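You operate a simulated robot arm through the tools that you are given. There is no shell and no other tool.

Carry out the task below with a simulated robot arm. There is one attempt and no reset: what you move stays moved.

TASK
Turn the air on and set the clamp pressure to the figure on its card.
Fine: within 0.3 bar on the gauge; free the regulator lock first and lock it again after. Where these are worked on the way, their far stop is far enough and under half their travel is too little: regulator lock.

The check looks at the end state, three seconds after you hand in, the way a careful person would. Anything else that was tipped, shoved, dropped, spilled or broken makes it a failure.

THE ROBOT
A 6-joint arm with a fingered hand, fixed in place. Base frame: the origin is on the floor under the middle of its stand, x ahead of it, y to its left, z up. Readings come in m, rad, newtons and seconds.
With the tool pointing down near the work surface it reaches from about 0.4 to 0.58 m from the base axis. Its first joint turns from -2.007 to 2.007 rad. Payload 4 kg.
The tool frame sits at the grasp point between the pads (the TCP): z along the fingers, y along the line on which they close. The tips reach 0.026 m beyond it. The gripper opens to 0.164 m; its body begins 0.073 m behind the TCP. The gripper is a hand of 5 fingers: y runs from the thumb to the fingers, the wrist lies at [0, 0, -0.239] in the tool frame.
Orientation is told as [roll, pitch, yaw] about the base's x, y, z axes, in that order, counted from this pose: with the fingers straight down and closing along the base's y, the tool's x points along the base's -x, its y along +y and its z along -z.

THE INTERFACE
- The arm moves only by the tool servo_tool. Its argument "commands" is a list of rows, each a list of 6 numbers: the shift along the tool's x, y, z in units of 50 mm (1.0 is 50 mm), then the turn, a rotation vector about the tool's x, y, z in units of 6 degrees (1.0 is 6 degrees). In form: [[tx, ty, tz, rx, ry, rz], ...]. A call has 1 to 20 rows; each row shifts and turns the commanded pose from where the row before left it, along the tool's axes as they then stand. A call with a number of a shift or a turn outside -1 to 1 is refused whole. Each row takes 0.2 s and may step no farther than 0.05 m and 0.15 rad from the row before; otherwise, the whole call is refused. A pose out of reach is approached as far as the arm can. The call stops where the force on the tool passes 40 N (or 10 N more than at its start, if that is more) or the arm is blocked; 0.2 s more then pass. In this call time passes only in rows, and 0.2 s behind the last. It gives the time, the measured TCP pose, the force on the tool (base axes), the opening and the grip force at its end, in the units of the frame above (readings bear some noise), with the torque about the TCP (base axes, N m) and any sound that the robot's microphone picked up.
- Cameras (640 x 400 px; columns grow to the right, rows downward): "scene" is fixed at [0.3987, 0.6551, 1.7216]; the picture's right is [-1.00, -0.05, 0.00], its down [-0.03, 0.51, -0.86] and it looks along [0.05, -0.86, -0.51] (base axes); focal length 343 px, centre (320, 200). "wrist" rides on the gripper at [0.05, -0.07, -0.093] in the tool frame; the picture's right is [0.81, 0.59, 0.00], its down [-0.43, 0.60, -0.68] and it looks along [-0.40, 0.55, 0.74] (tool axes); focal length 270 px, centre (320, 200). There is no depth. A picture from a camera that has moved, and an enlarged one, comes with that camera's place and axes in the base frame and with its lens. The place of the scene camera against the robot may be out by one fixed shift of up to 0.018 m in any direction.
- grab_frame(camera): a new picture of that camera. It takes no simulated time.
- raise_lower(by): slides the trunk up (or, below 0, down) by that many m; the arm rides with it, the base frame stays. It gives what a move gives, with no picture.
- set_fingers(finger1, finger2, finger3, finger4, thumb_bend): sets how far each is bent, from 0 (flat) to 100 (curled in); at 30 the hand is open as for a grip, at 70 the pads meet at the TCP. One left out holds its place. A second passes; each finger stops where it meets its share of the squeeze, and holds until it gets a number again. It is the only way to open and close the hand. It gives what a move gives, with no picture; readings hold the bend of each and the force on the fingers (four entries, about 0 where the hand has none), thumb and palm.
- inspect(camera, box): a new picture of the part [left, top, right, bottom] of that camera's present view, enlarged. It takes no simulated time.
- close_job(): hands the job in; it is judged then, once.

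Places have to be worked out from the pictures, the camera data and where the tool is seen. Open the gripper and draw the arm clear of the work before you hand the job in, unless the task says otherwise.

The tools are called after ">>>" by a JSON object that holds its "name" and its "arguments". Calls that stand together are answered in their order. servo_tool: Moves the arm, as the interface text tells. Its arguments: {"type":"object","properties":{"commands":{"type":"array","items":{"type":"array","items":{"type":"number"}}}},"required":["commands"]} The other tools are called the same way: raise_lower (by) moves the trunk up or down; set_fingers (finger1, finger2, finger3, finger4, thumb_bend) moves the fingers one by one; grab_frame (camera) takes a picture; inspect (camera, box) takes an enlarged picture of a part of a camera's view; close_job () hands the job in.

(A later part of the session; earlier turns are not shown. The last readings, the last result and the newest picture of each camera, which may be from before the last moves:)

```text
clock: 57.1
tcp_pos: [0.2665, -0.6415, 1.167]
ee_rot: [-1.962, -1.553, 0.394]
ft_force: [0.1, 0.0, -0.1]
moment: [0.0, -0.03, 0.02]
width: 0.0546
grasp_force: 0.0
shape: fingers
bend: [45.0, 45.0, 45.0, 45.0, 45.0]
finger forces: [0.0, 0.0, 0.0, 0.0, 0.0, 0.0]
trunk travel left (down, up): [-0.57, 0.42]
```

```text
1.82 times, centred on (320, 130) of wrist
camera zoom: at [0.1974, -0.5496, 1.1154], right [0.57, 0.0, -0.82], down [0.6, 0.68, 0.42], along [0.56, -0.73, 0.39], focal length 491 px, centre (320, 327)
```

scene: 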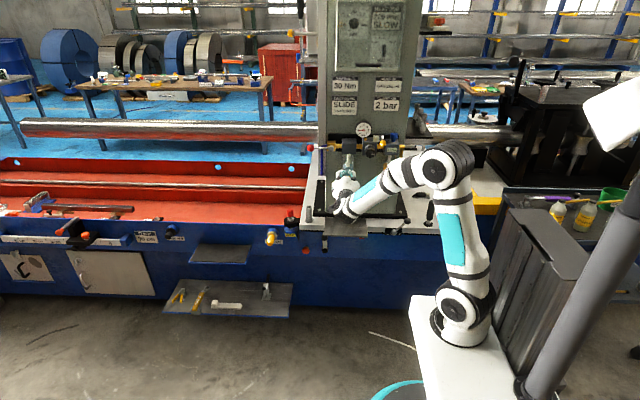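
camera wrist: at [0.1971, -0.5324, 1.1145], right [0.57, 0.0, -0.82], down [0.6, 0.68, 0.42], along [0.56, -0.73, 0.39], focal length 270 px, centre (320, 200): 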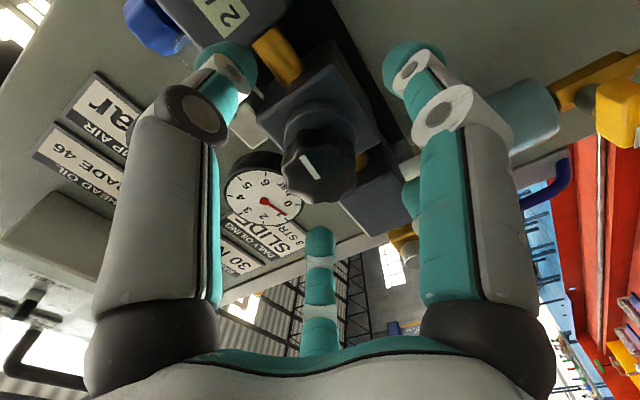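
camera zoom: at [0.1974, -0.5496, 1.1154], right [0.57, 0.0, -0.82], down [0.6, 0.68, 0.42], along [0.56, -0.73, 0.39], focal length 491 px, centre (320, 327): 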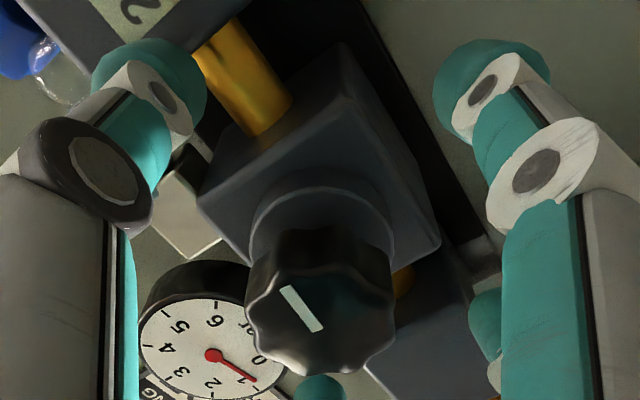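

The knob is centred between the fingers. I close gently to bend 55, which should meet the knob around 52.

>>> {"name": "set_fingers", "arguments": {"finger1": 55, "finger2": 55, "finger3": 55, "finger4": 55, "thumb_bend": 55}}

>>> {"name": "inspect", "arguments": {"camera": "wrist", "box": [160, 20, 480, 240]}}

>>> {"name": "inspect", "arguments": {"camera": "scene", "box": [340, 115, 400, 160]}}

```text
clock: 58.1
tcp_pos: [0.2668, -0.6418, 1.1669]
ee_rot: [-1.969, -1.555, 0.401]
ft_force: [0.2, 0.0, -0.5]
moment: [0.03, -0.03, -0.01]
width: 0.0302
grasp_force: 0.0
shape: fingers
bend: [55.0, 55.0, 55.0, 55.0, 55.0]
finger forces: [0.0, 0.0, 0.0, 0.1, 0.0, 0.1]
trunk travel left (down, up): [-0.57, 0.42]
```

```text
1.82 times, centred on (320, 130) of wrist
camera zoom: at [0.1975, -0.5494, 1.1154], right [0.57, 0.0, -0.82], down [0.6, 0.68, 0.42], along [0.56, -0.73, 0.39], focal length 491 px, centre (320, 327)
```

zoom: 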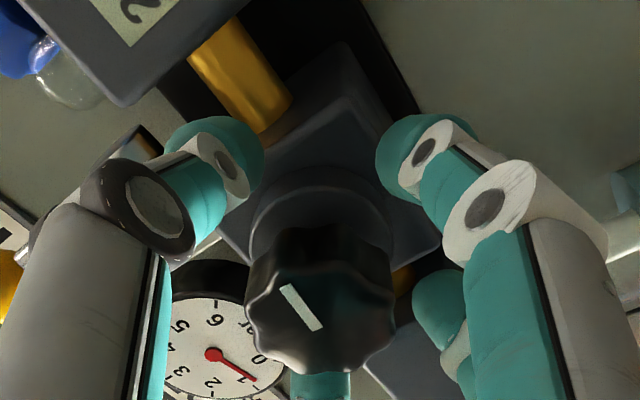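

```text
8.89 times, centred on (370, 138) of scene
camera zoom: at [0.3987, 0.6551, 1.7216], right [-1.0, -0.05, 0.0], down [-0.03, 0.51, -0.86], along [0.05, -0.86, -0.51], focal length 3046 px, centre (-124, 756)
```

zoom: 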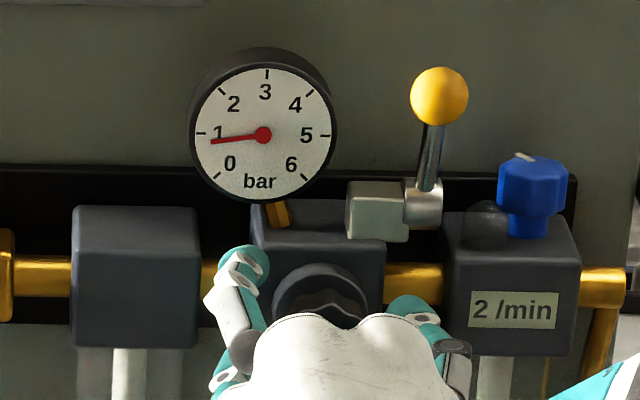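

No contact yet at 55; the gauge is readable beside the hand (about 0.9). I close further to 61.

>>> {"name": "set_fingers", "arguments": {"finger1": 61, "finger2": 61, "finger3": 61, "finger4": 61, "thumb_bend": 61}}

>>> {"name": "inspect", "arguments": {"camera": "wrist", "box": [160, 20, 480, 240]}}

```text
clock: 59.1
tcp_pos: [0.2661, -0.6406, 1.166]
ee_rot: [-1.97, -1.554, 0.402]
ft_force: [-1.6, 1.2, 0.2]
moment: [-0.01, 0.03, -0.05]
width: 0.0172
grasp_force: 0.8
shape: fingers
bend: [60.0, 61.0, 61.0, 61.0, 60.0]
finger forces: [0.6, 0.1, 0.0, 0.1, 1.1, 0.0]
trunk travel left (down, up): [-0.57, 0.42]
```

```text
1.82 times, centred on (320, 130) of wrist
camera zoom: at [0.1973, -0.5494, 1.1155], right [0.57, 0.0, -0.82], down [0.6, 0.68, 0.42], along [0.56, -0.73, 0.39], focal length 491 px, centre (320, 327)
```

zoom: 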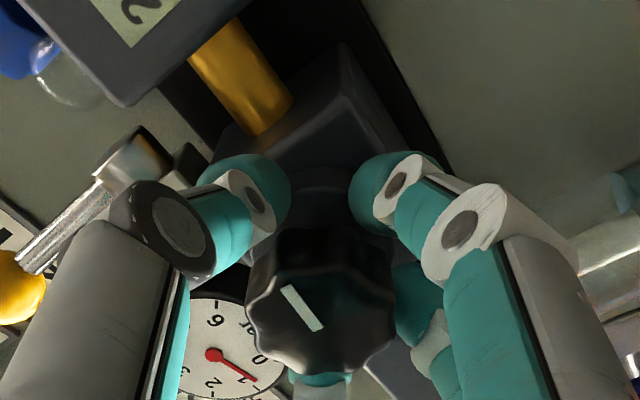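

First light contact from finger1 and the thumb. I close to 66 so all five fingers take up the grip.

>>> {"name": "set_fingers", "arguments": {"finger1": 66, "finger2": 66, "finger3": 66, "finger4": 66, "thumb_bend": 66}}

>>> {"name": "inspect", "arguments": {"camera": "wrist", "box": [160, 20, 480, 240]}}

>>> {"name": "inspect", "arguments": {"camera": "scene", "box": [340, 115, 400, 160]}}

```text
clock: 60.1
tcp_pos: [0.2667, -0.6401, 1.1676]
ee_rot: [-1.966, -1.554, 0.395]
ft_force: [-3.6, 3.4, -1.9]
moment: [0.18, 0.04, -0.21]
width: 0.0123
grasp_force: 13.0
shape: fingers
bend: [63.0, 63.0, 63.0, 63.0, 63.0]
finger forces: [7.3, 4.0, 3.0, 3.2, 8.0, 0.0]
trunk travel left (down, up): [-0.57, 0.42]
```

```text
1.82 times, centred on (320, 130) of wrist
camera zoom: at [0.1971, -0.5491, 1.1154], right [0.57, 0.0, -0.82], down [0.6, 0.68, 0.42], along [0.56, -0.73, 0.39], focal length 491 px, centre (320, 327)
```

zoom: 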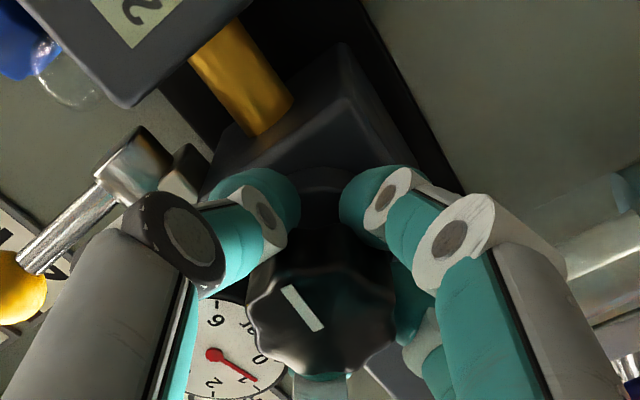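

```text
8.89 times, centred on (370, 138) of scene
camera zoom: at [0.3987, 0.6551, 1.7216], right [-1.0, -0.05, 0.0], down [-0.03, 0.51, -0.86], along [0.05, -0.86, -0.51], focal length 3046 px, centre (-124, 756)
```

zoom: 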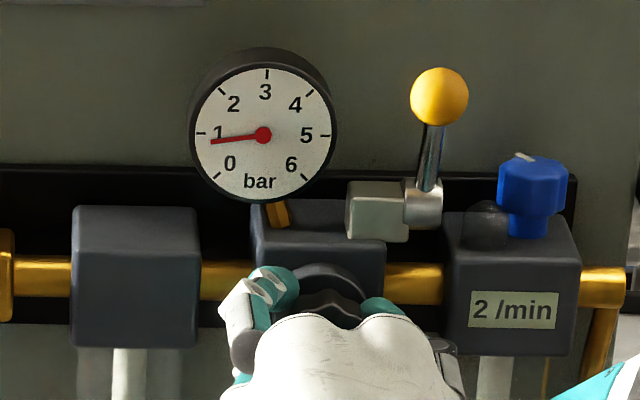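

All five fingers hold the knob (13 N). I turn clockwise by 18° and check the gauge.

>>> {"name": "servo_tool", "arguments": {"commands": [[0, 0, 0, 0, 0, 1], [0, 0, 0, 0, 0, 1], [0, 0, 0, 0, 0, 1]]}}

>>> {"name": "inspect", "arguments": {"camera": "wrist", "box": [160, 20, 480, 240]}}

>>> {"name": "inspect", "arguments": {"camera": "scene", "box": [340, 115, 400, 160]}}

```text
clock: 60.9
tcp_pos: [0.2647, -0.6402, 1.1661]
ee_rot: [1.6, -1.271, 3.119]
ft_force: [-4.0, 4.4, 0.8]
moment: [0.2, 0.23, -0.17]
width: 0.0081
grasp_force: 16.7
shape: fingers
bend: [63.0, 63.0, 63.0, 63.0, 63.0]
finger forces: [12.5, 4.6, 4.1, 3.3, 8.2, 0.0]
trunk travel left (down, up): [-0.57, 0.42]
```

```text
1.82 times, centred on (320, 130) of wrist
camera zoom: at [0.215, -0.5492, 1.0961], right [0.8, 0.0, -0.6], down [0.44, 0.68, 0.58], along [0.41, -0.73, 0.55], focal length 491 px, centre (320, 327)
```

zoom: 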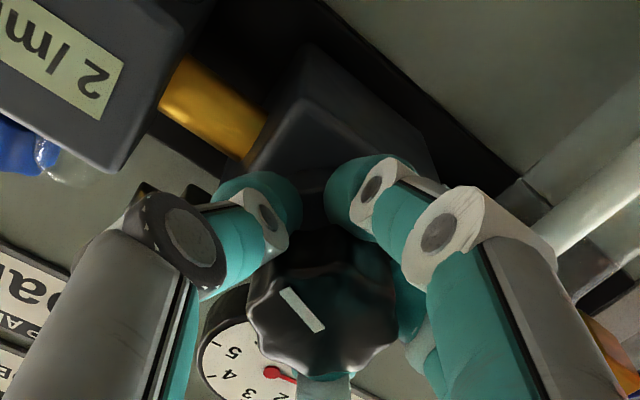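

```text
8.89 times, centred on (370, 138) of scene
camera zoom: at [0.3987, 0.6551, 1.7216], right [-1.0, -0.05, 0.0], down [-0.03, 0.51, -0.86], along [0.05, -0.86, -0.51], focal length 3046 px, centre (-124, 756)
```

zoom: 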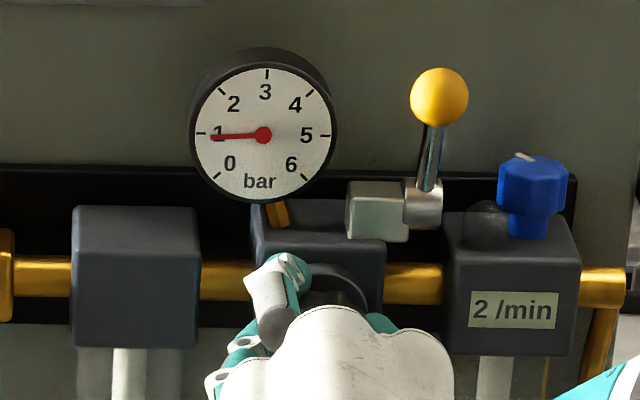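

The knob turns with the hand and the gauge rises (about 0.81 → 0.95 bar for 18°). I turn another 48° clockwise.

>>> {"name": "servo_tool", "arguments": {"commands": [[0, 0, 0, 0, 0, 1], [0, 0, 0, 0, 0, 1], [0, 0, 0, 0, 0, 1], [0, 0, 0, 0, 0, 1], [0, 0, 0, 0, 0, 1], [0, 0, 0, 0, 0, 1], [0, 0, 0, 0, 0, 1], [0, 0, 0, 0, 0, 1]]}}

>>> {"name": "inspect", "arguments": {"camera": "wrist", "box": [160, 20, 480, 240]}}

>>> {"name": "inspect", "arguments": {"camera": "scene", "box": [340, 115, 400, 160]}}

```text
clock: 62.7
tcp_pos: [0.2631, -0.6413, 1.1656]
ee_rot: [1.578, -0.434, -3.141]
ft_force: [-6.4, 7.0, -4.2]
moment: [0.2, 0.24, -0.14]
width: 0.0052
grasp_force: 18.2
shape: fingers
bend: [63.0, 63.0, 63.0, 63.0, 63.0]
finger forces: [12.2, 5.1, 4.0, 5.0, 8.8, 0.1]
trunk travel left (down, up): [-0.57, 0.42]
```

```text
1.82 times, centred on (320, 130) of wrist
camera zoom: at [0.2824, -0.5492, 1.0798], right [0.98, 0.0, 0.19], down [-0.14, 0.68, 0.72], along [-0.13, -0.73, 0.67], focal length 491 px, centre (320, 327)
```

zoom: 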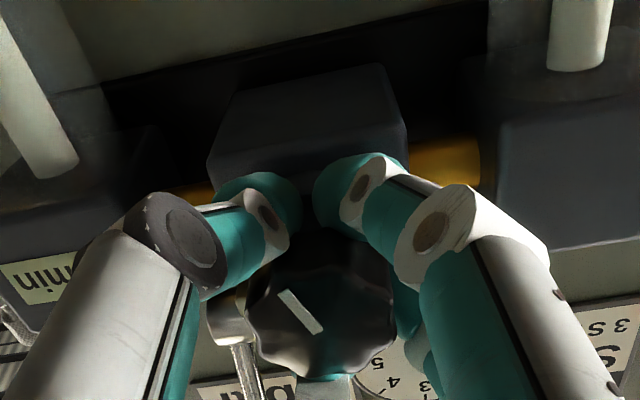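

```text
8.89 times, centred on (370, 138) of scene
camera zoom: at [0.3987, 0.6551, 1.7216], right [-1.0, -0.05, 0.0], down [-0.03, 0.51, -0.86], along [0.05, -0.86, -0.51], focal length 3046 px, centre (-124, 756)
```

zoom: 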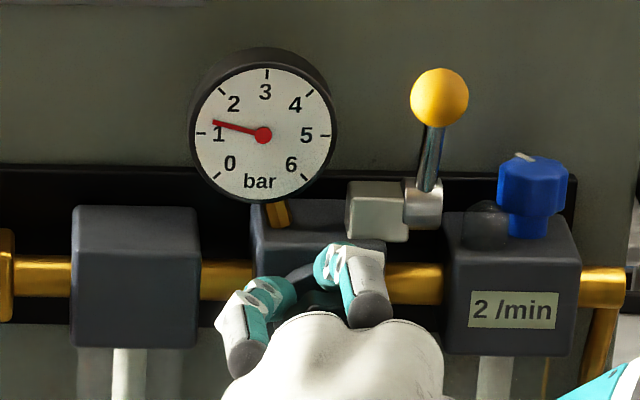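

The gauge reads about 1.39 bar, i.e. roughly 0.009 bar per degree, so about 65–70° more is needed. I turn 24° more, staying short of the wrist limit, before re-gripping.

>>> {"name": "servo_tool", "arguments": {"commands": [[0, 0, 0, 0, 0, 1], [0, 0, 0, 0, 0, 1], [0, 0, 0, 0, 0, 1], [0, 0, 0, 0, 0, 1]]}}

>>> {"name": "inspect", "arguments": {"camera": "scene", "box": [340, 115, 400, 160]}}

>>> {"name": "inspect", "arguments": {"camera": "wrist", "box": [160, 20, 480, 240]}}

```text
clock: 63.7
tcp_pos: [0.2644, -0.6406, 1.1657]
ee_rot: [1.578, -0.015, -3.137]
ft_force: [-8.4, 14.0, -7.1]
moment: [0.3, 0.26, -0.03]
width: 0.0055
grasp_force: 26.3
shape: fingers
bend: [63.0, 63.0, 63.0, 63.0, 63.0]
finger forces: [9.4, 11.9, 4.1, 5.3, 21.5, 0.0]
trunk travel left (down, up): [-0.57, 0.42]
```

```text
8.89 times, centred on (370, 138) of scene
camera zoom: at [0.3987, 0.6551, 1.7216], right [-1.0, -0.05, 0.0], down [-0.03, 0.51, -0.86], along [0.05, -0.86, -0.51], focal length 3046 px, centre (-124, 756)
```

zoom: 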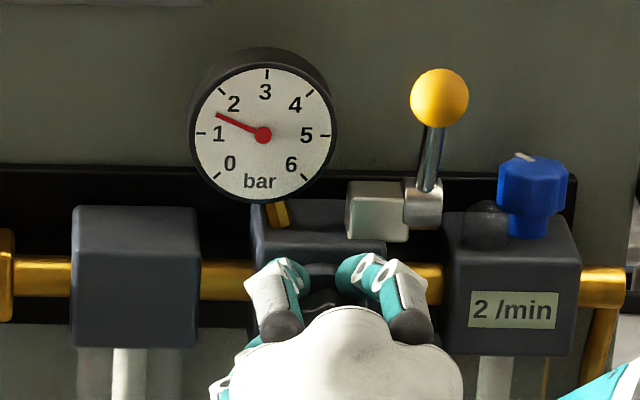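

```text
1.82 times, centred on (320, 130) of wrist
camera zoom: at [0.3152, -0.5486, 1.0938], right [0.82, 0.01, 0.58], down [-0.43, 0.68, 0.6], along [-0.39, -0.73, 0.56], focal length 491 px, centre (320, 327)
```

zoom: 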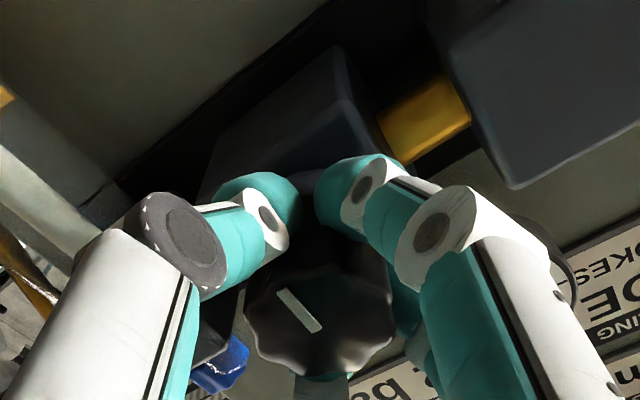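

The gauge reads about 1.57 bar. I release the knob by opening to 50, back off 30 mm, and roll the hand back 90° for a second grip.

>>> {"name": "set_fingers", "arguments": {"finger1": 50, "finger2": 50, "finger3": 50, "finger4": 50, "thumb_bend": 50}}

>>> {"name": "servo_tool", "arguments": {"commands": [[0, 0, -0.3, 0, 0, 0], [0, 0, -0.3, 0, 0, 0], [0, 0, 0, 0, 0, -1], [0, 0, 0, 0, 0, -1], [0, 0, 0, 0, 0, -1], [0, 0, 0, 0, 0, -1], [0, 0, 0, 0, 0, -1], [0, 0, 0, 0, 0, -1], [0, 0, 0, 0, 0, -1], [0, 0, 0, 0, 0, -1], [0, 0, 0, 0, 0, -1], [0, 0, 0, 0, 0, -1], [0, 0, 0, 0, 0, -1], [0, 0, 0, 0, 0, -1], [0, 0, 0, 0, 0, -1], [0, 0, 0, 0, 0, -1], [0, 0, 0, 0, 0, -1]]}}

>>> {"name": "inspect", "arguments": {"camera": "wrist", "box": [160, 20, 480, 240]}}

>>> {"name": "inspect", "arguments": {"camera": "scene", "box": [340, 115, 400, 160]}}

```text
clock: 64.7
tcp_pos: [0.2654, -0.6421, 1.1671]
ee_rot: [1.576, -0.018, -3.138]
ft_force: [-1.0, 0.5, 0.0]
moment: [-0.01, -0.01, 0.01]
width: 0.0418
grasp_force: 0.2
shape: fingers
bend: [50.0, 50.0, 50.0, 50.0, 50.0]
finger forces: [0.0, 0.1, 0.1, 0.0, 0.0, 0.0]
trunk travel left (down, up): [-0.57, 0.42]
```

```text
clock: 68.3
tcp_pos: [0.2649, -0.6116, 1.1644]
ee_rot: [-1.932, -1.55, 0.364]
ft_force: [-0.4, 0.2, 0.5]
moment: [0.01, 0.02, -0.02]
width: 0.0416
grasp_force: 0.1
shape: fingers
bend: [50.0, 50.0, 50.0, 50.0, 50.0]
finger forces: [0.0, 0.0, 0.0, 0.0, 0.0, 0.1]
trunk travel left (down, up): [-0.57, 0.42]
```

```text
1.82 times, centred on (320, 130) of wrist
camera zoom: at [0.1959, -0.5197, 1.1143], right [0.57, 0.0, -0.82], down [0.6, 0.68, 0.42], along [0.56, -0.73, 0.39], focal length 491 px, centre (320, 327)
```

zoom: 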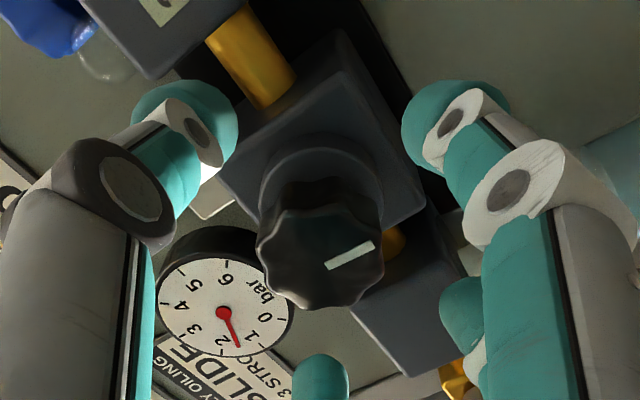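

```text
8.89 times, centred on (370, 138) of scene
camera zoom: at [0.3987, 0.6551, 1.7216], right [-1.0, -0.05, 0.0], down [-0.03, 0.51, -0.86], along [0.05, -0.86, -0.51], focal length 3046 px, centre (-124, 756)
```

zoom: 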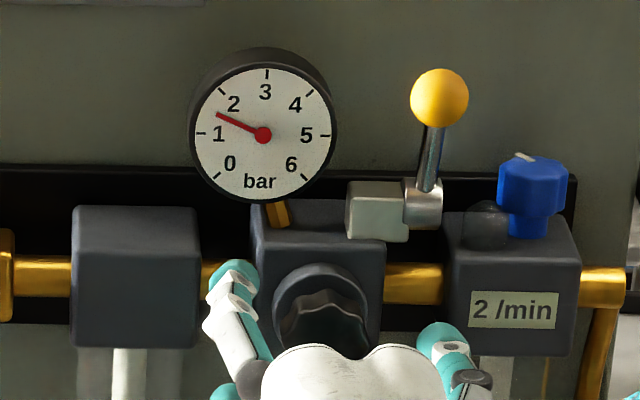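

The knob stayed put at about 1.58 bar and is centred. I go forward 30 mm and grip again.

>>> {"name": "servo_tool", "arguments": {"commands": [[-0.02, 0.02, 0.3, 0, 0, 0], [0, 0, 0.3, 0, 0, 0]]}}

>>> {"name": "set_fingers", "arguments": {"finger1": 66, "finger2": 66, "finger3": 66, "finger4": 66, "thumb_bend": 66}}

>>> {"name": "inspect", "arguments": {"camera": "wrist", "box": [160, 20, 480, 240]}}

>>> {"name": "inspect", "arguments": {"camera": "scene", "box": [340, 115, 400, 160]}}

```text
clock: 68.9
tcp_pos: [0.2661, -0.6431, 1.1667]
ee_rot: [-1.945, -1.552, 0.378]
ft_force: [-0.9, 0.1, -0.1]
moment: [-0.01, -0.01, 0.0]
width: 0.0415
grasp_force: 0.0
shape: fingers
bend: [50.0, 50.0, 50.0, 50.0, 50.0]
finger forces: [0.0, 0.0, 0.0, 0.0, 0.0, 0.1]
trunk travel left (down, up): [-0.57, 0.42]
```

```text
clock: 69.9
tcp_pos: [0.2652, -0.6406, 1.1667]
ee_rot: [-1.955, -1.554, 0.389]
ft_force: [-3.7, 7.0, -3.5]
moment: [0.14, 0.04, -0.03]
width: 0.0138
grasp_force: 13.1
shape: fingers
bend: [62.0, 63.0, 64.0, 64.0, 63.0]
finger forces: [5.8, 6.6, 3.5, 3.1, 7.2, 0.0]
trunk travel left (down, up): [-0.57, 0.42]
```

```text
1.82 times, centred on (320, 130) of wrist
camera zoom: at [0.1969, -0.5493, 1.1159], right [0.57, 0.0, -0.82], down [0.6, 0.68, 0.42], along [0.56, -0.73, 0.39], focal length 491 px, centre (320, 327)
```

zoom: 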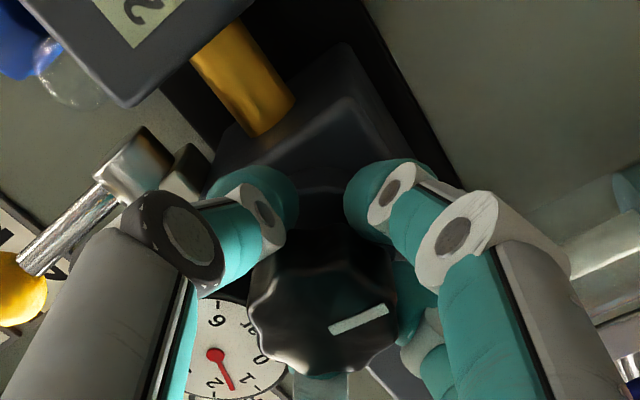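

```text
8.89 times, centred on (370, 138) of scene
camera zoom: at [0.3987, 0.6551, 1.7216], right [-1.0, -0.05, 0.0], down [-0.03, 0.51, -0.86], along [0.05, -0.86, -0.51], focal length 3046 px, centre (-124, 756)
```

zoom: 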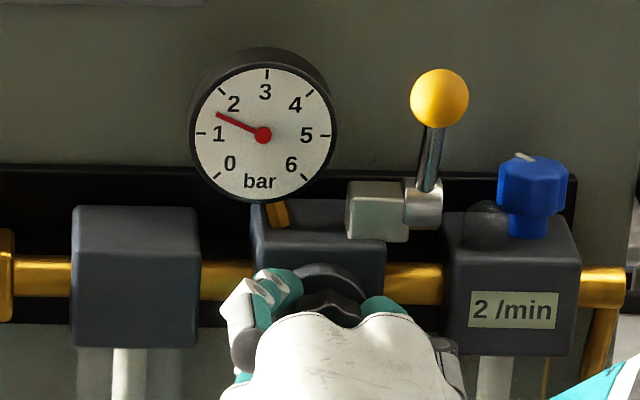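

Gripped again with 13 N, gauge still about 1.58. I turn 42° clockwise.

>>> {"name": "servo_tool", "arguments": {"commands": [[0, 0, 0, 0, 0, 1], [0, 0, 0, 0, 0, 1], [0, 0, 0, 0, 0, 1], [0, 0, 0, 0, 0, 1], [0, 0, 0, 0, 0, 1], [0, 0, 0, 0, 0, 1], [0, 0, 0, 0, 0, 1]]}}

>>> {"name": "inspect", "arguments": {"camera": "scene", "box": [345, 115, 385, 145]}}

>>> {"name": "inspect", "arguments": {"camera": "wrist", "box": [160, 20, 480, 240]}}

```text
clock: 71.5
tcp_pos: [0.2641, -0.6407, 1.1672]
ee_rot: [1.582, -0.851, 3.135]
ft_force: [-8.0, 7.1, -2.2]
moment: [0.09, 0.24, -0.01]
width: 0.012
grasp_force: 22.3
shape: fingers
bend: [62.0, 63.0, 64.0, 64.0, 63.0]
finger forces: [7.0, 17.0, 1.9, 6.4, 12.1, 0.1]
trunk travel left (down, up): [-0.57, 0.42]
```

```text
13.33 times, centred on (365, 130) of scene
camera zoom: at [0.3987, 0.6551, 1.7216], right [-1.0, -0.05, 0.0], down [-0.03, 0.51, -0.86], along [0.05, -0.86, -0.51], focal length 4568 px, centre (-280, 1133)
```

zoom: 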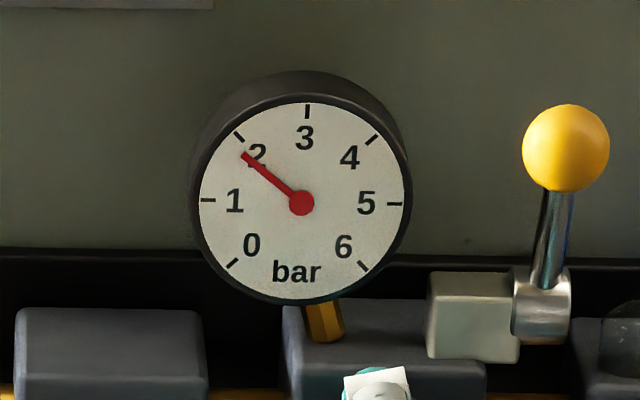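

```text
1.82 times, centred on (320, 130) of wrist
camera zoom: at [0.2473, -0.549, 1.0819], right [0.98, 0.0, -0.22], down [0.16, 0.68, 0.71], along [0.15, -0.73, 0.67], focal length 491 px, centre (320, 327)
```

zoom: 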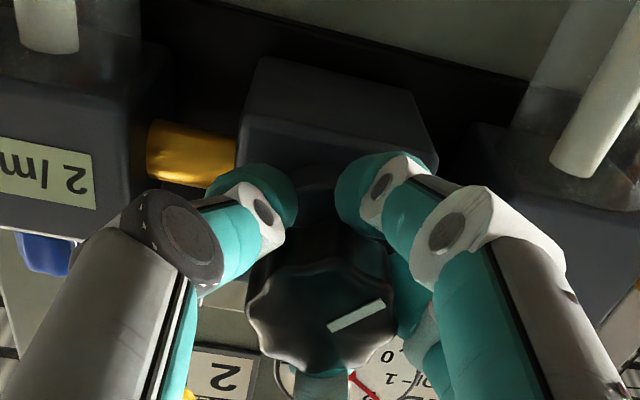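

Using the dial's own tick marks as reference, the needle reads about 1.86 bar. I take tighter zooms from both cameras to measure it well.

>>> {"name": "inspect", "arguments": {"camera": "scene", "box": [353, 120, 375, 138]}}

>>> {"name": "inspect", "arguments": {"camera": "wrist", "box": [290, 190, 390, 250]}}

```text
16.00 times, centred on (364, 129) of scene
camera zoom: at [0.3987, 0.6551, 1.7216], right [-1.0, -0.05, 0.0], down [-0.03, 0.51, -0.86], along [0.05, -0.86, -0.51], focal length 5482 px, centre (-384, 1336)
```

zoom: 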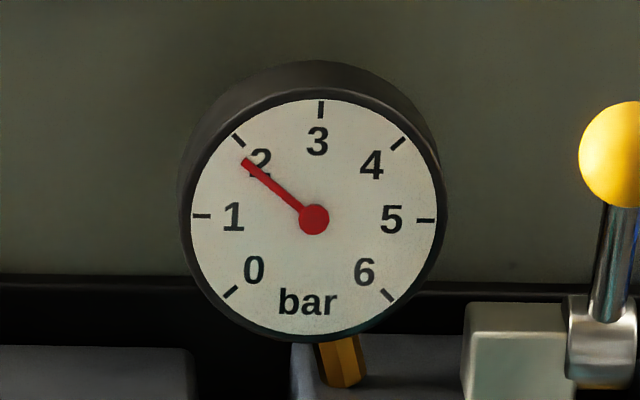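

```text
6.40 times, centred on (340, 220) of wrist
camera zoom: at [0.2473, -0.549, 1.0819], right [0.98, 0.0, -0.22], down [0.16, 0.68, 0.71], along [0.15, -0.73, 0.67], focal length 1730 px, centre (192, 72)
```

zoom: 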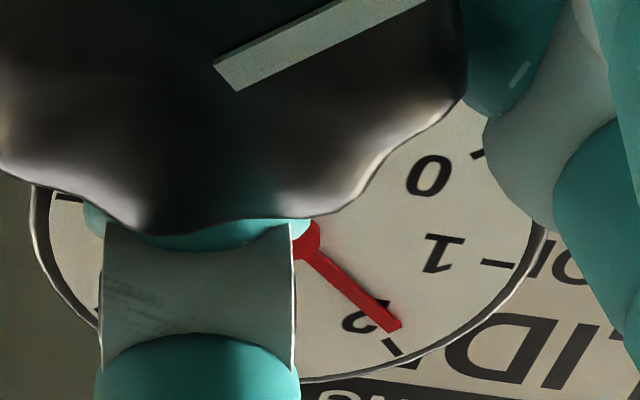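

The needle measures 1.85 bar. I turn another 16° clockwise to reach 2.0.

>>> {"name": "servo_tool", "arguments": {"commands": [[0, 0, 0, 0, 0, 0.9], [0, 0, 0, 0, 0, 0.9], [0, 0, 0, 0, 0, 0.9]]}}

>>> {"name": "inspect", "arguments": {"camera": "scene", "box": [353, 120, 375, 138]}}

```text
clock: 72.3
tcp_pos: [0.2641, -0.6413, 1.167]
ee_rot: [1.579, -0.569, 3.14]
ft_force: [-9.8, 7.7, -5.4]
moment: [0.23, 0.28, -0.26]
width: 0.0118
grasp_force: 18.4
shape: fingers
bend: [62.0, 63.0, 64.0, 64.0, 62.0]
finger forces: [9.0, 6.5, 2.1, 6.3, 13.3, 0.1]
trunk travel left (down, up): [-0.57, 0.42]
```

```text
16.00 times, centred on (364, 129) of scene
camera zoom: at [0.3987, 0.6551, 1.7216], right [-1.0, -0.05, 0.0], down [-0.03, 0.51, -0.86], along [0.05, -0.86, -0.51], focal length 5482 px, centre (-384, 1336)
```

zoom: 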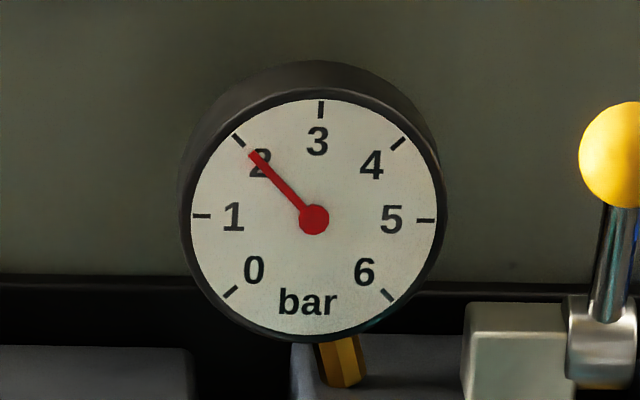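

The needle now reads about 2.02 bar. I release the knob and draw back, then confirm the reading.

>>> {"name": "set_fingers", "arguments": {"finger1": 50, "finger2": 50, "finger3": 50, "finger4": 50, "thumb_bend": 50}}

>>> {"name": "servo_tool", "arguments": {"commands": [[0, 0, -0.4, 0, 0, 0], [0, 0, -0.5, 0, 0, 0], [0, 0, -0.5, 0, 0, 0]]}}

>>> {"name": "inspect", "arguments": {"camera": "scene", "box": [353, 120, 375, 138]}}

>>> {"name": "inspect", "arguments": {"camera": "scene", "box": [340, 105, 420, 165]}}

>>> {"name": "grab_frame", "arguments": {"camera": "wrist"}}

```text
clock: 73.3
tcp_pos: [0.2671, -0.6415, 1.1676]
ee_rot: [1.579, -0.572, 3.141]
ft_force: [-0.6, -0.2, -0.1]
moment: [0.0, 0.03, 0.01]
width: 0.0416
grasp_force: 0.0
shape: fingers
bend: [50.0, 50.0, 50.0, 50.0, 50.0]
finger forces: [0.1, 0.0, 0.1, 0.1, 0.0, 0.1]
trunk travel left (down, up): [-0.57, 0.42]
```

```text
clock: 74.1
tcp_pos: [0.2671, -0.5729, 1.1666]
ee_rot: [1.578, -0.57, 3.142]
ft_force: [0.7, -0.1, 0.1]
moment: [0.01, 0.0, -0.04]
width: 0.0418
grasp_force: 0.0
shape: fingers
bend: [50.0, 50.0, 50.0, 50.0, 50.0]
finger forces: [0.1, 0.1, 0.1, 0.0, 0.0, 0.1]
trunk travel left (down, up): [-0.57, 0.42]
```

```text
16.00 times, centred on (364, 129) of scene
camera zoom: at [0.3987, 0.6551, 1.7216], right [-1.0, -0.05, 0.0], down [-0.03, 0.51, -0.86], along [0.05, -0.86, -0.51], focal length 5482 px, centre (-384, 1336)
```

zoom: 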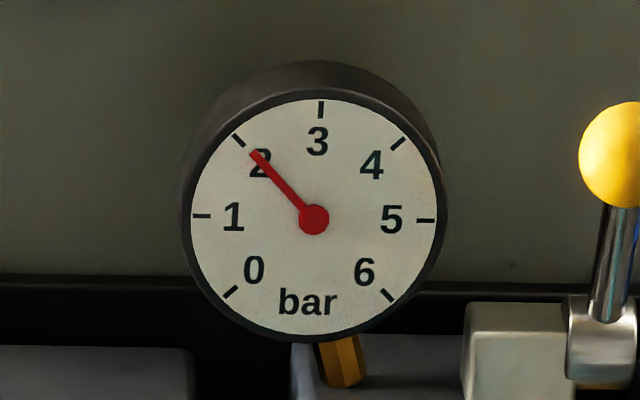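

```text
6.67 times, centred on (380, 135) of scene
camera zoom: at [0.3987, 0.6551, 1.7216], right [-1.0, -0.05, 0.0], down [-0.03, 0.51, -0.86], along [0.05, -0.86, -0.51], focal length 2284 px, centre (-80, 633)
```

zoom: 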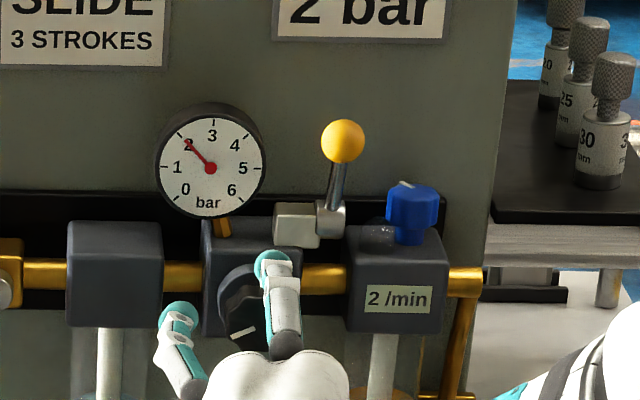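

```text
taken
camera wrist: at [0.273, -0.48, 1.0795], right [1.0, 0.0, 0.06], down [-0.04, 0.68, 0.73], along [-0.04, -0.73, 0.68], focal length 270 px, centre (320, 200)
```

wrist: 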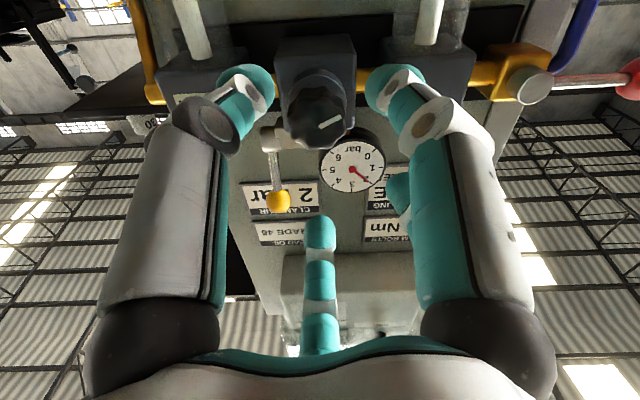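

The gauge holds at about 2.02 bar. For re-locking, I estimate the yellow ball at about (0.222, -0.68, 1.27), lever roughly 70–85° up. I make a fist, and come above the ball so the valley between the two lower fingers can press and draw it forward and down.

>>> {"name": "set_fingers", "arguments": {"finger1": 66, "finger2": 66, "finger3": 66, "finger4": 66, "thumb_bend": 66}}

```text
clock: 75.1
tcp_pos: [0.2676, -0.5721, 1.1669]
ee_rot: [1.58, -0.572, 3.14]
ft_force: [0.8, 0.2, -0.9]
moment: [-0.04, -0.02, 0.0]
width: 0.0036
grasp_force: 0.0
shape: fingers
bend: [66.0, 66.0, 66.0, 66.0, 66.0]
finger forces: [0.0, 0.0, 0.0, 0.0, 0.0, 0.0]
trunk travel left (down, up): [-0.57, 0.42]
```

Now I raise the fist in front of the panel to above the ball's height, x aligned with the ball.

>>> {"name": "servo_tool", "arguments": {"commands": [[-0.603, 0.522, 0, 0, 0, 0], [-0.603, 0.522, 0, 0, 0, 0], [-0.603, 0.522, 0, 0, 0, 0], [-0.603, 0.522, 0, 0, 0, 0]]}}

>>> {"name": "grab_frame", "arguments": {"camera": "wrist"}}

>>> {"name": "inspect", "arguments": {"camera": "scene", "box": [340, 85, 420, 145]}}

```text
clock: 76.1
tcp_pos: [0.2207, -0.5718, 1.32]
ee_rot: [1.577, -0.571, -3.141]
ft_force: [0.1, -0.1, 0.0]
moment: [-0.01, -0.01, -0.03]
width: 0.0036
grasp_force: 0.1
shape: fingers
bend: [66.0, 66.0, 66.0, 66.0, 66.0]
finger forces: [0.0, 0.0, 0.0, 0.0, 0.0, 0.0]
trunk travel left (down, up): [-0.57, 0.42]
```

```text
taken
camera wrist: at [0.2271, -0.4804, 1.2323], right [1.0, 0.0, 0.06], down [-0.04, 0.68, 0.73], along [-0.04, -0.73, 0.68], focal length 270 px, centre (320, 200)
```

wrist: 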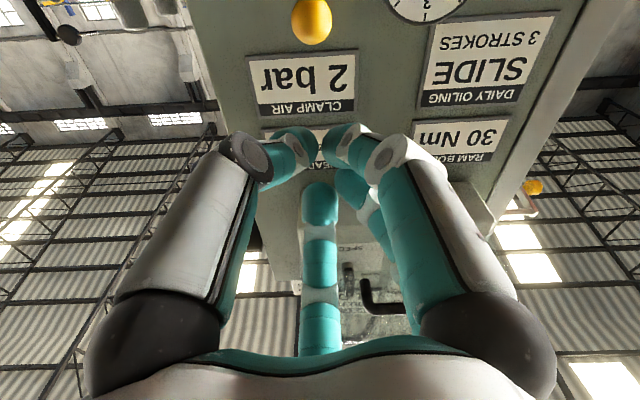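

```text
6.67 times, centred on (380, 115) of scene
camera zoom: at [0.3987, 0.6551, 1.7216], right [-1.0, -0.05, 0.0], down [-0.03, 0.51, -0.86], along [0.05, -0.86, -0.51], focal length 2284 px, centre (-80, 767)
```

zoom: 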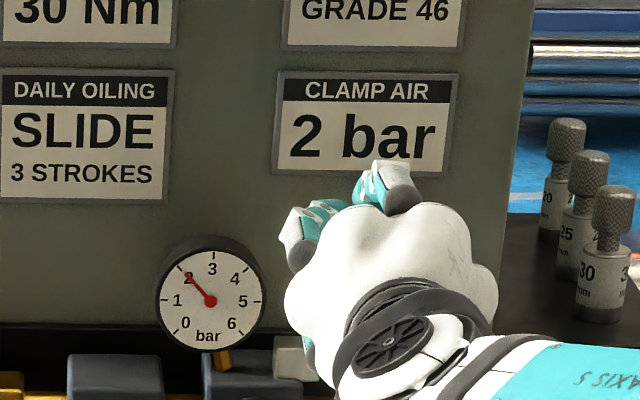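

Two wrist views put the ball at (0.219, -0.679, 1.265), lever about 75° up, so pressing down from above will work. I move the fist forward over the ball.

>>> {"name": "servo_tool", "arguments": {"commands": [[0, 0, 0.6, 0, 0, 0], [0, 0, 0.6, 0, 0, 0], [0, 0, 0.6, 0, 0, 0]]}}

>>> {"name": "inspect", "arguments": {"camera": "wrist", "box": [200, 0, 440, 200]}}

>>> {"name": "inspect", "arguments": {"camera": "scene", "box": [340, 85, 420, 145]}}

```text
clock: 76.9
tcp_pos: [0.221, -0.6619, 1.3173]
ee_rot: [1.578, -0.572, 3.141]
ft_force: [-0.2, -0.4, -0.4]
moment: [-0.03, -0.05, 0.01]
width: 0.0039
grasp_force: 0.1
shape: fingers
bend: [66.0, 66.0, 66.0, 66.0, 66.0]
finger forces: [0.1, 0.0, 0.1, 0.1, 0.1, 0.0]
trunk travel left (down, up): [-0.57, 0.42]
```

```text
2.00 times, centred on (320, 100) of wrist
camera zoom: at [0.2282, -0.5702, 1.2305], right [1.0, 0.0, 0.06], down [-0.04, 0.68, 0.73], along [-0.04, -0.73, 0.68], focal length 541 px, centre (320, 400)
```

zoom: 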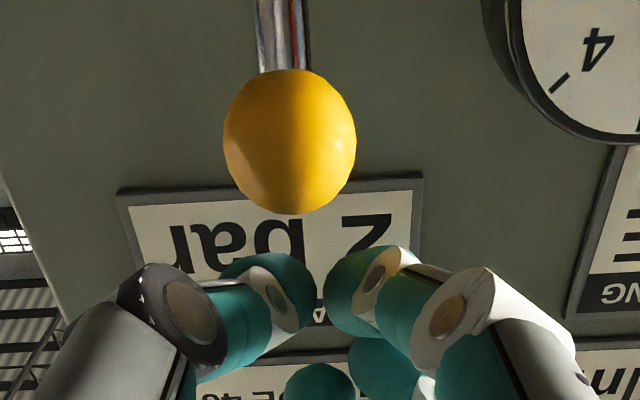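

```text
6.67 times, centred on (380, 115) of scene
camera zoom: at [0.3987, 0.6551, 1.7216], right [-1.0, -0.05, 0.0], down [-0.03, 0.51, -0.86], along [0.05, -0.86, -0.51], focal length 2284 px, centre (-80, 767)
```

zoom: 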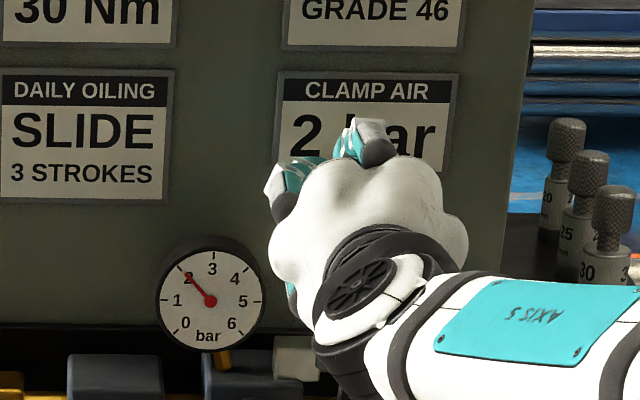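

The ball sits directly below the fist's finger valley. I lower in 5 mm steps until contact.

>>> {"name": "servo_tool", "arguments": {"commands": [[0.054, -0.0842, 0, 0, 0, 0], [0.054, -0.0842, 0, 0, 0, 0], [0.054, -0.0842, 0, 0, 0, 0], [0.054, -0.0842, 0, 0, 0, 0]]}}

>>> {"name": "inspect", "arguments": {"camera": "wrist", "box": [200, 0, 440, 200]}}

```text
clock: 77.9
tcp_pos: [0.221, -0.6599, 1.3019]
ee_rot: [1.582, -0.573, 3.139]
ft_force: [-0.5, 0.7, 2.8]
moment: [-0.01, 0.04, -0.03]
width: 0.0026
grasp_force: 1.4
shape: fingers
bend: [66.0, 66.0, 66.0, 66.0, 66.0]
finger forces: [0.1, 0.0, 0.1, 0.0, 2.5, 0.1]
trunk travel left (down, up): [-0.57, 0.42]
```

```text
2.00 times, centred on (320, 100) of wrist
camera zoom: at [0.2281, -0.5689, 1.2129], right [1.0, 0.0, 0.06], down [-0.04, 0.68, 0.73], along [-0.04, -0.73, 0.68], focal length 541 px, centre (320, 400)
```

zoom: 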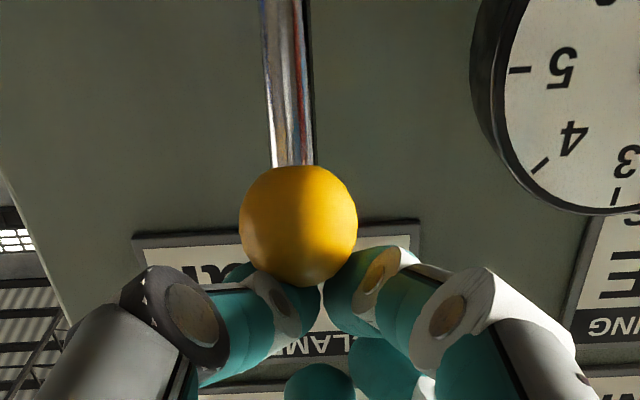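

The thumb touches the ball (2.5 N). I shift 4 mm to -x to seat the ball in the valley, then press down while drawing back along the lever's arc.

>>> {"name": "servo_tool", "arguments": {"commands": [[-0.067, -0.043, 0, 0, 0, 0], [0.0432, -0.0673, -0.13, 0, 0, 0], [0.054, -0.084, -0.13, 0, 0, 0], [0.054, -0.084, -0.11, 0, 0, 0], [0.054, -0.084, -0.11, 0, 0, 0]]}}

>>> {"name": "inspect", "arguments": {"camera": "wrist", "box": [200, 0, 440, 200]}}

>>> {"name": "inspect", "arguments": {"camera": "scene", "box": [340, 85, 420, 145]}}

```text
clock: 79.1
tcp_pos: [0.2168, -0.6345, 1.2822]
ee_rot: [1.581, -0.572, 3.139]
ft_force: [-1.6, 3.5, 4.7]
moment: [0.01, 0.03, 0.01]
width: 0.0029
grasp_force: 3.3
shape: fingers
bend: [66.0, 66.0, 66.0, 66.0, 67.0]
finger forces: [2.0, 0.0, 0.0, 0.0, 5.2, 0.0]
trunk travel left (down, up): [-0.57, 0.42]
```

```text
2.00 times, centred on (320, 100) of wrist
camera zoom: at [0.223, -0.5441, 1.1936], right [1.0, 0.0, 0.06], down [-0.04, 0.68, 0.73], along [-0.04, -0.73, 0.68], focal length 541 px, centre (320, 400)
```

zoom: 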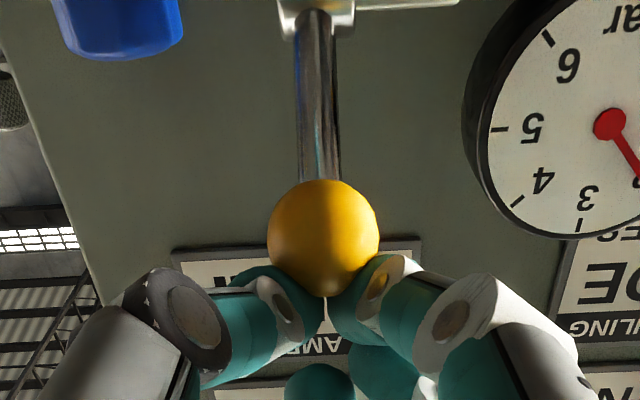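

```text
6.67 times, centred on (380, 115) of scene
camera zoom: at [0.3987, 0.6551, 1.7216], right [-1.0, -0.05, 0.0], down [-0.03, 0.51, -0.86], along [0.05, -0.86, -0.51], focal length 2284 px, centre (-80, 767)
```

zoom: 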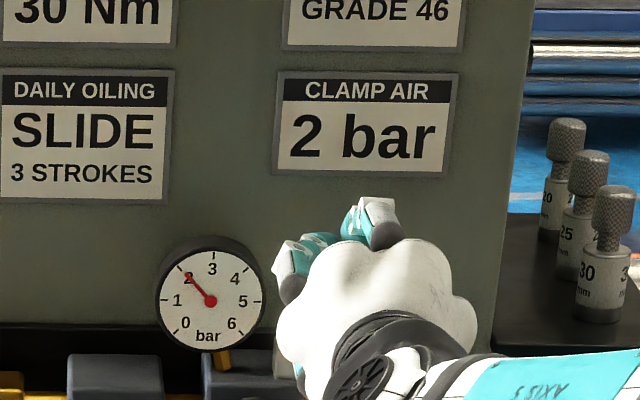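

The lever is down to about 45° and follows nicely. I keep pressing down and slightly back.

>>> {"name": "servo_tool", "arguments": {"commands": [[0.0594, -0.0926, -0.07, 0, 0, 0], [0.0594, -0.0926, -0.07, 0, 0, 0], [0.0594, -0.0926, -0.06, 0, 0, 0], [0.0594, -0.0926, -0.04, 0, 0, 0], [0.0594, -0.0926, 0, 0, 0, 0]]}}

>>> {"name": "inspect", "arguments": {"camera": "wrist", "box": [200, 0, 440, 200]}}

>>> {"name": "inspect", "arguments": {"camera": "scene", "box": [340, 95, 420, 155]}}

```text
clock: 80.3
tcp_pos: [0.2181, -0.6253, 1.2509]
ee_rot: [1.579, -0.573, -3.142]
ft_force: [0.1, -0.5, 0.2]
moment: [-0.01, 0.0, 0.01]
width: 0.0032
grasp_force: 0.0
shape: fingers
bend: [66.0, 66.0, 66.0, 66.0, 66.0]
finger forces: [0.0, 0.0, 0.0, 0.0, 0.0, 0.1]
trunk travel left (down, up): [-0.57, 0.42]
```

```text
2.00 times, centred on (320, 100) of wrist
camera zoom: at [0.2244, -0.5331, 1.1641], right [1.0, 0.0, 0.06], down [-0.04, 0.68, 0.73], along [-0.04, -0.73, 0.68], focal length 541 px, centre (320, 400)
```

zoom: 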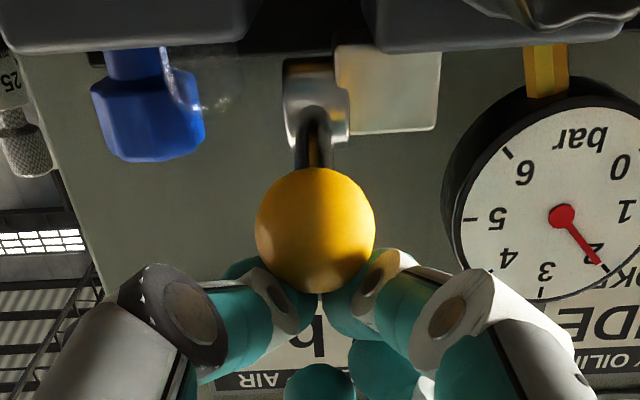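

```text
6.67 times, centred on (380, 125) of scene
camera zoom: at [0.3987, 0.6551, 1.7216], right [-1.0, -0.05, 0.0], down [-0.03, 0.51, -0.86], along [0.05, -0.86, -0.51], focal length 2284 px, centre (-80, 700)
```

zoom: 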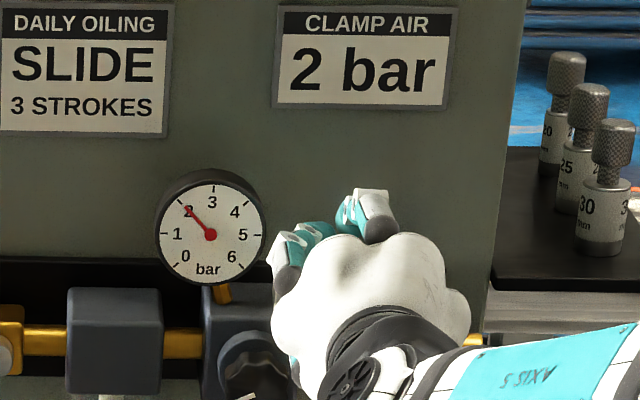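

The ball is now at about (0.220, -0.640, 1.215), nearly horizontal. I keep pressing down until I feel its stop.

>>> {"name": "servo_tool", "arguments": {"commands": [[0.054, -0.084, 0, 0, 0, 0], [0.054, -0.084, 0, 0, 0, 0], [0.054, -0.084, 0, 0, 0, 0]]}}

>>> {"name": "inspect", "arguments": {"camera": "wrist", "box": [200, 0, 440, 200]}}

```text
clock: 81.1
tcp_pos: [0.2179, -0.6254, 1.2398]
ee_rot: [1.582, -0.571, 3.137]
ft_force: [-2.7, -0.8, 5.5]
moment: [-0.1, 0.07, -0.01]
width: 0.0028
grasp_force: 3.3
shape: fingers
bend: [66.0, 66.0, 66.0, 66.0, 67.0]
finger forces: [1.2, 0.0, 0.0, 0.1, 5.7, 0.0]
trunk travel left (down, up): [-0.57, 0.42]
```

```text
2.00 times, centred on (320, 100) of wrist
camera zoom: at [0.2237, -0.5337, 1.152], right [1.0, 0.0, 0.06], down [-0.04, 0.68, 0.73], along [-0.04, -0.73, 0.68], focal length 541 px, centre (320, 400)
```

zoom: 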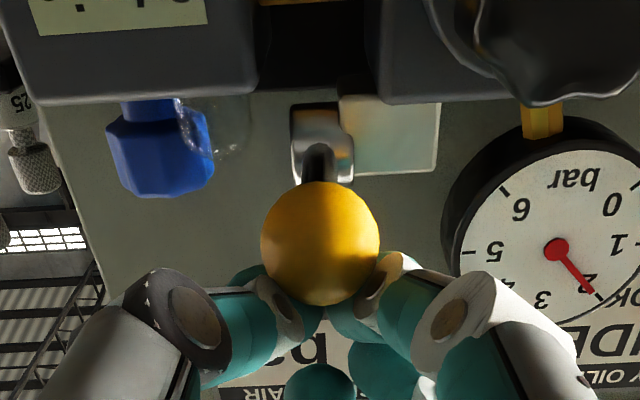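

The ball is back at z≈1.206 (it started at 1.207), with 5.5 N building. I press 5 mm more to make sure it's home on the stop.

>>> {"name": "servo_tool", "arguments": {"commands": [[0.03, -0.042, 0, 0, 0, 0], [0.03, -0.042, 0, 0, 0, 0]]}}

>>> {"name": "inspect", "arguments": {"camera": "wrist", "box": [200, 0, 440, 200]}}

```text
clock: 81.7
tcp_pos: [0.2163, -0.6253, 1.2357]
ee_rot: [1.586, -0.569, 3.134]
ft_force: [-8.6, -4.3, 18.7]
moment: [-0.38, 0.18, -0.13]
width: 0.0026
grasp_force: 10.1
shape: fingers
bend: [67.0, 66.0, 66.0, 66.0, 69.0]
finger forces: [4.1, 0.0, 0.0, 0.0, 16.5, 0.0]
trunk travel left (down, up): [-0.57, 0.42]
```

```text
2.00 times, centred on (320, 100) of wrist
camera zoom: at [0.2224, -0.5332, 1.1482], right [1.0, 0.0, 0.06], down [-0.04, 0.69, 0.73], along [-0.04, -0.73, 0.69], focal length 541 px, centre (320, 400)
```

zoom: 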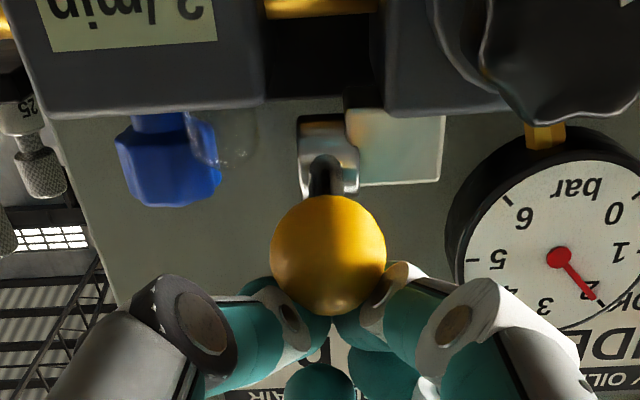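

The force rose to 19 N without movement: the lock is home. I lift off and draw back from the panel.

>>> {"name": "servo_tool", "arguments": {"commands": [[-0.162, 0.2525, 0, 0, 0, 0], [-0.1, 0.16, -0.5, 0, 0, 0], [0, 0, -0.8, 0, 0, 0], [0.4, 0.1, -0.6, 0, 0, 0], [0.7, 0.1, 0, 0, 0, 0], [0.7, 0.1, 0, 0, 0, 0]]}}

>>> {"name": "grab_frame", "arguments": {"camera": "scene"}}

>>> {"name": "inspect", "arguments": {"camera": "scene", "box": [340, 105, 420, 165]}}

>>> {"name": "inspect", "arguments": {"camera": "scene", "box": [353, 120, 375, 138]}}

```text
clock: 83.1
tcp_pos: [0.3017, -0.5307, 1.2201]
ee_rot: [1.579, -0.573, 3.141]
ft_force: [-0.8, 0.1, 0.8]
moment: [0.03, -0.01, -0.01]
width: 0.0034
grasp_force: 0.1
shape: fingers
bend: [66.0, 66.0, 66.0, 66.0, 66.0]
finger forces: [0.0, 0.1, 0.0, 0.2, 0.0, 0.0]
trunk travel left (down, up): [-0.57, 0.42]
```

```text
taken
```

scene: 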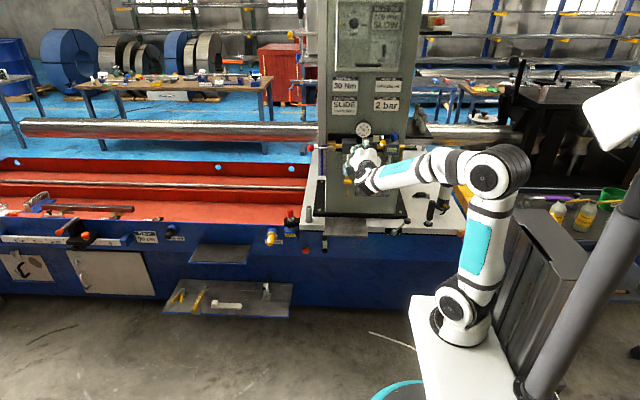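

```text
6.67 times, centred on (380, 135) of scene
camera zoom: at [0.3987, 0.6551, 1.7216], right [-1.0, -0.05, 0.0], down [-0.03, 0.51, -0.86], along [0.05, -0.86, -0.51], focal length 2284 px, centre (-80, 633)
```

zoom: 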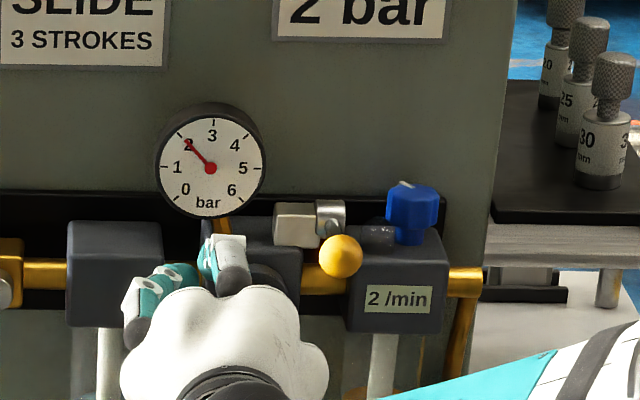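

```text
16.00 times, centred on (364, 129) of scene
camera zoom: at [0.3987, 0.6551, 1.7216], right [-1.0, -0.05, 0.0], down [-0.03, 0.51, -0.86], along [0.05, -0.86, -0.51], focal length 5482 px, centre (-384, 1336)
```

zoom: 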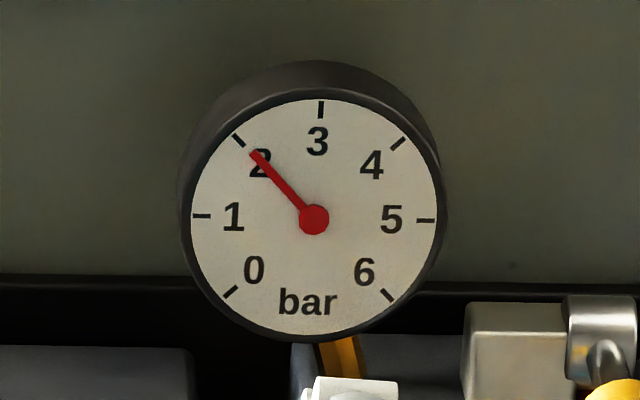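

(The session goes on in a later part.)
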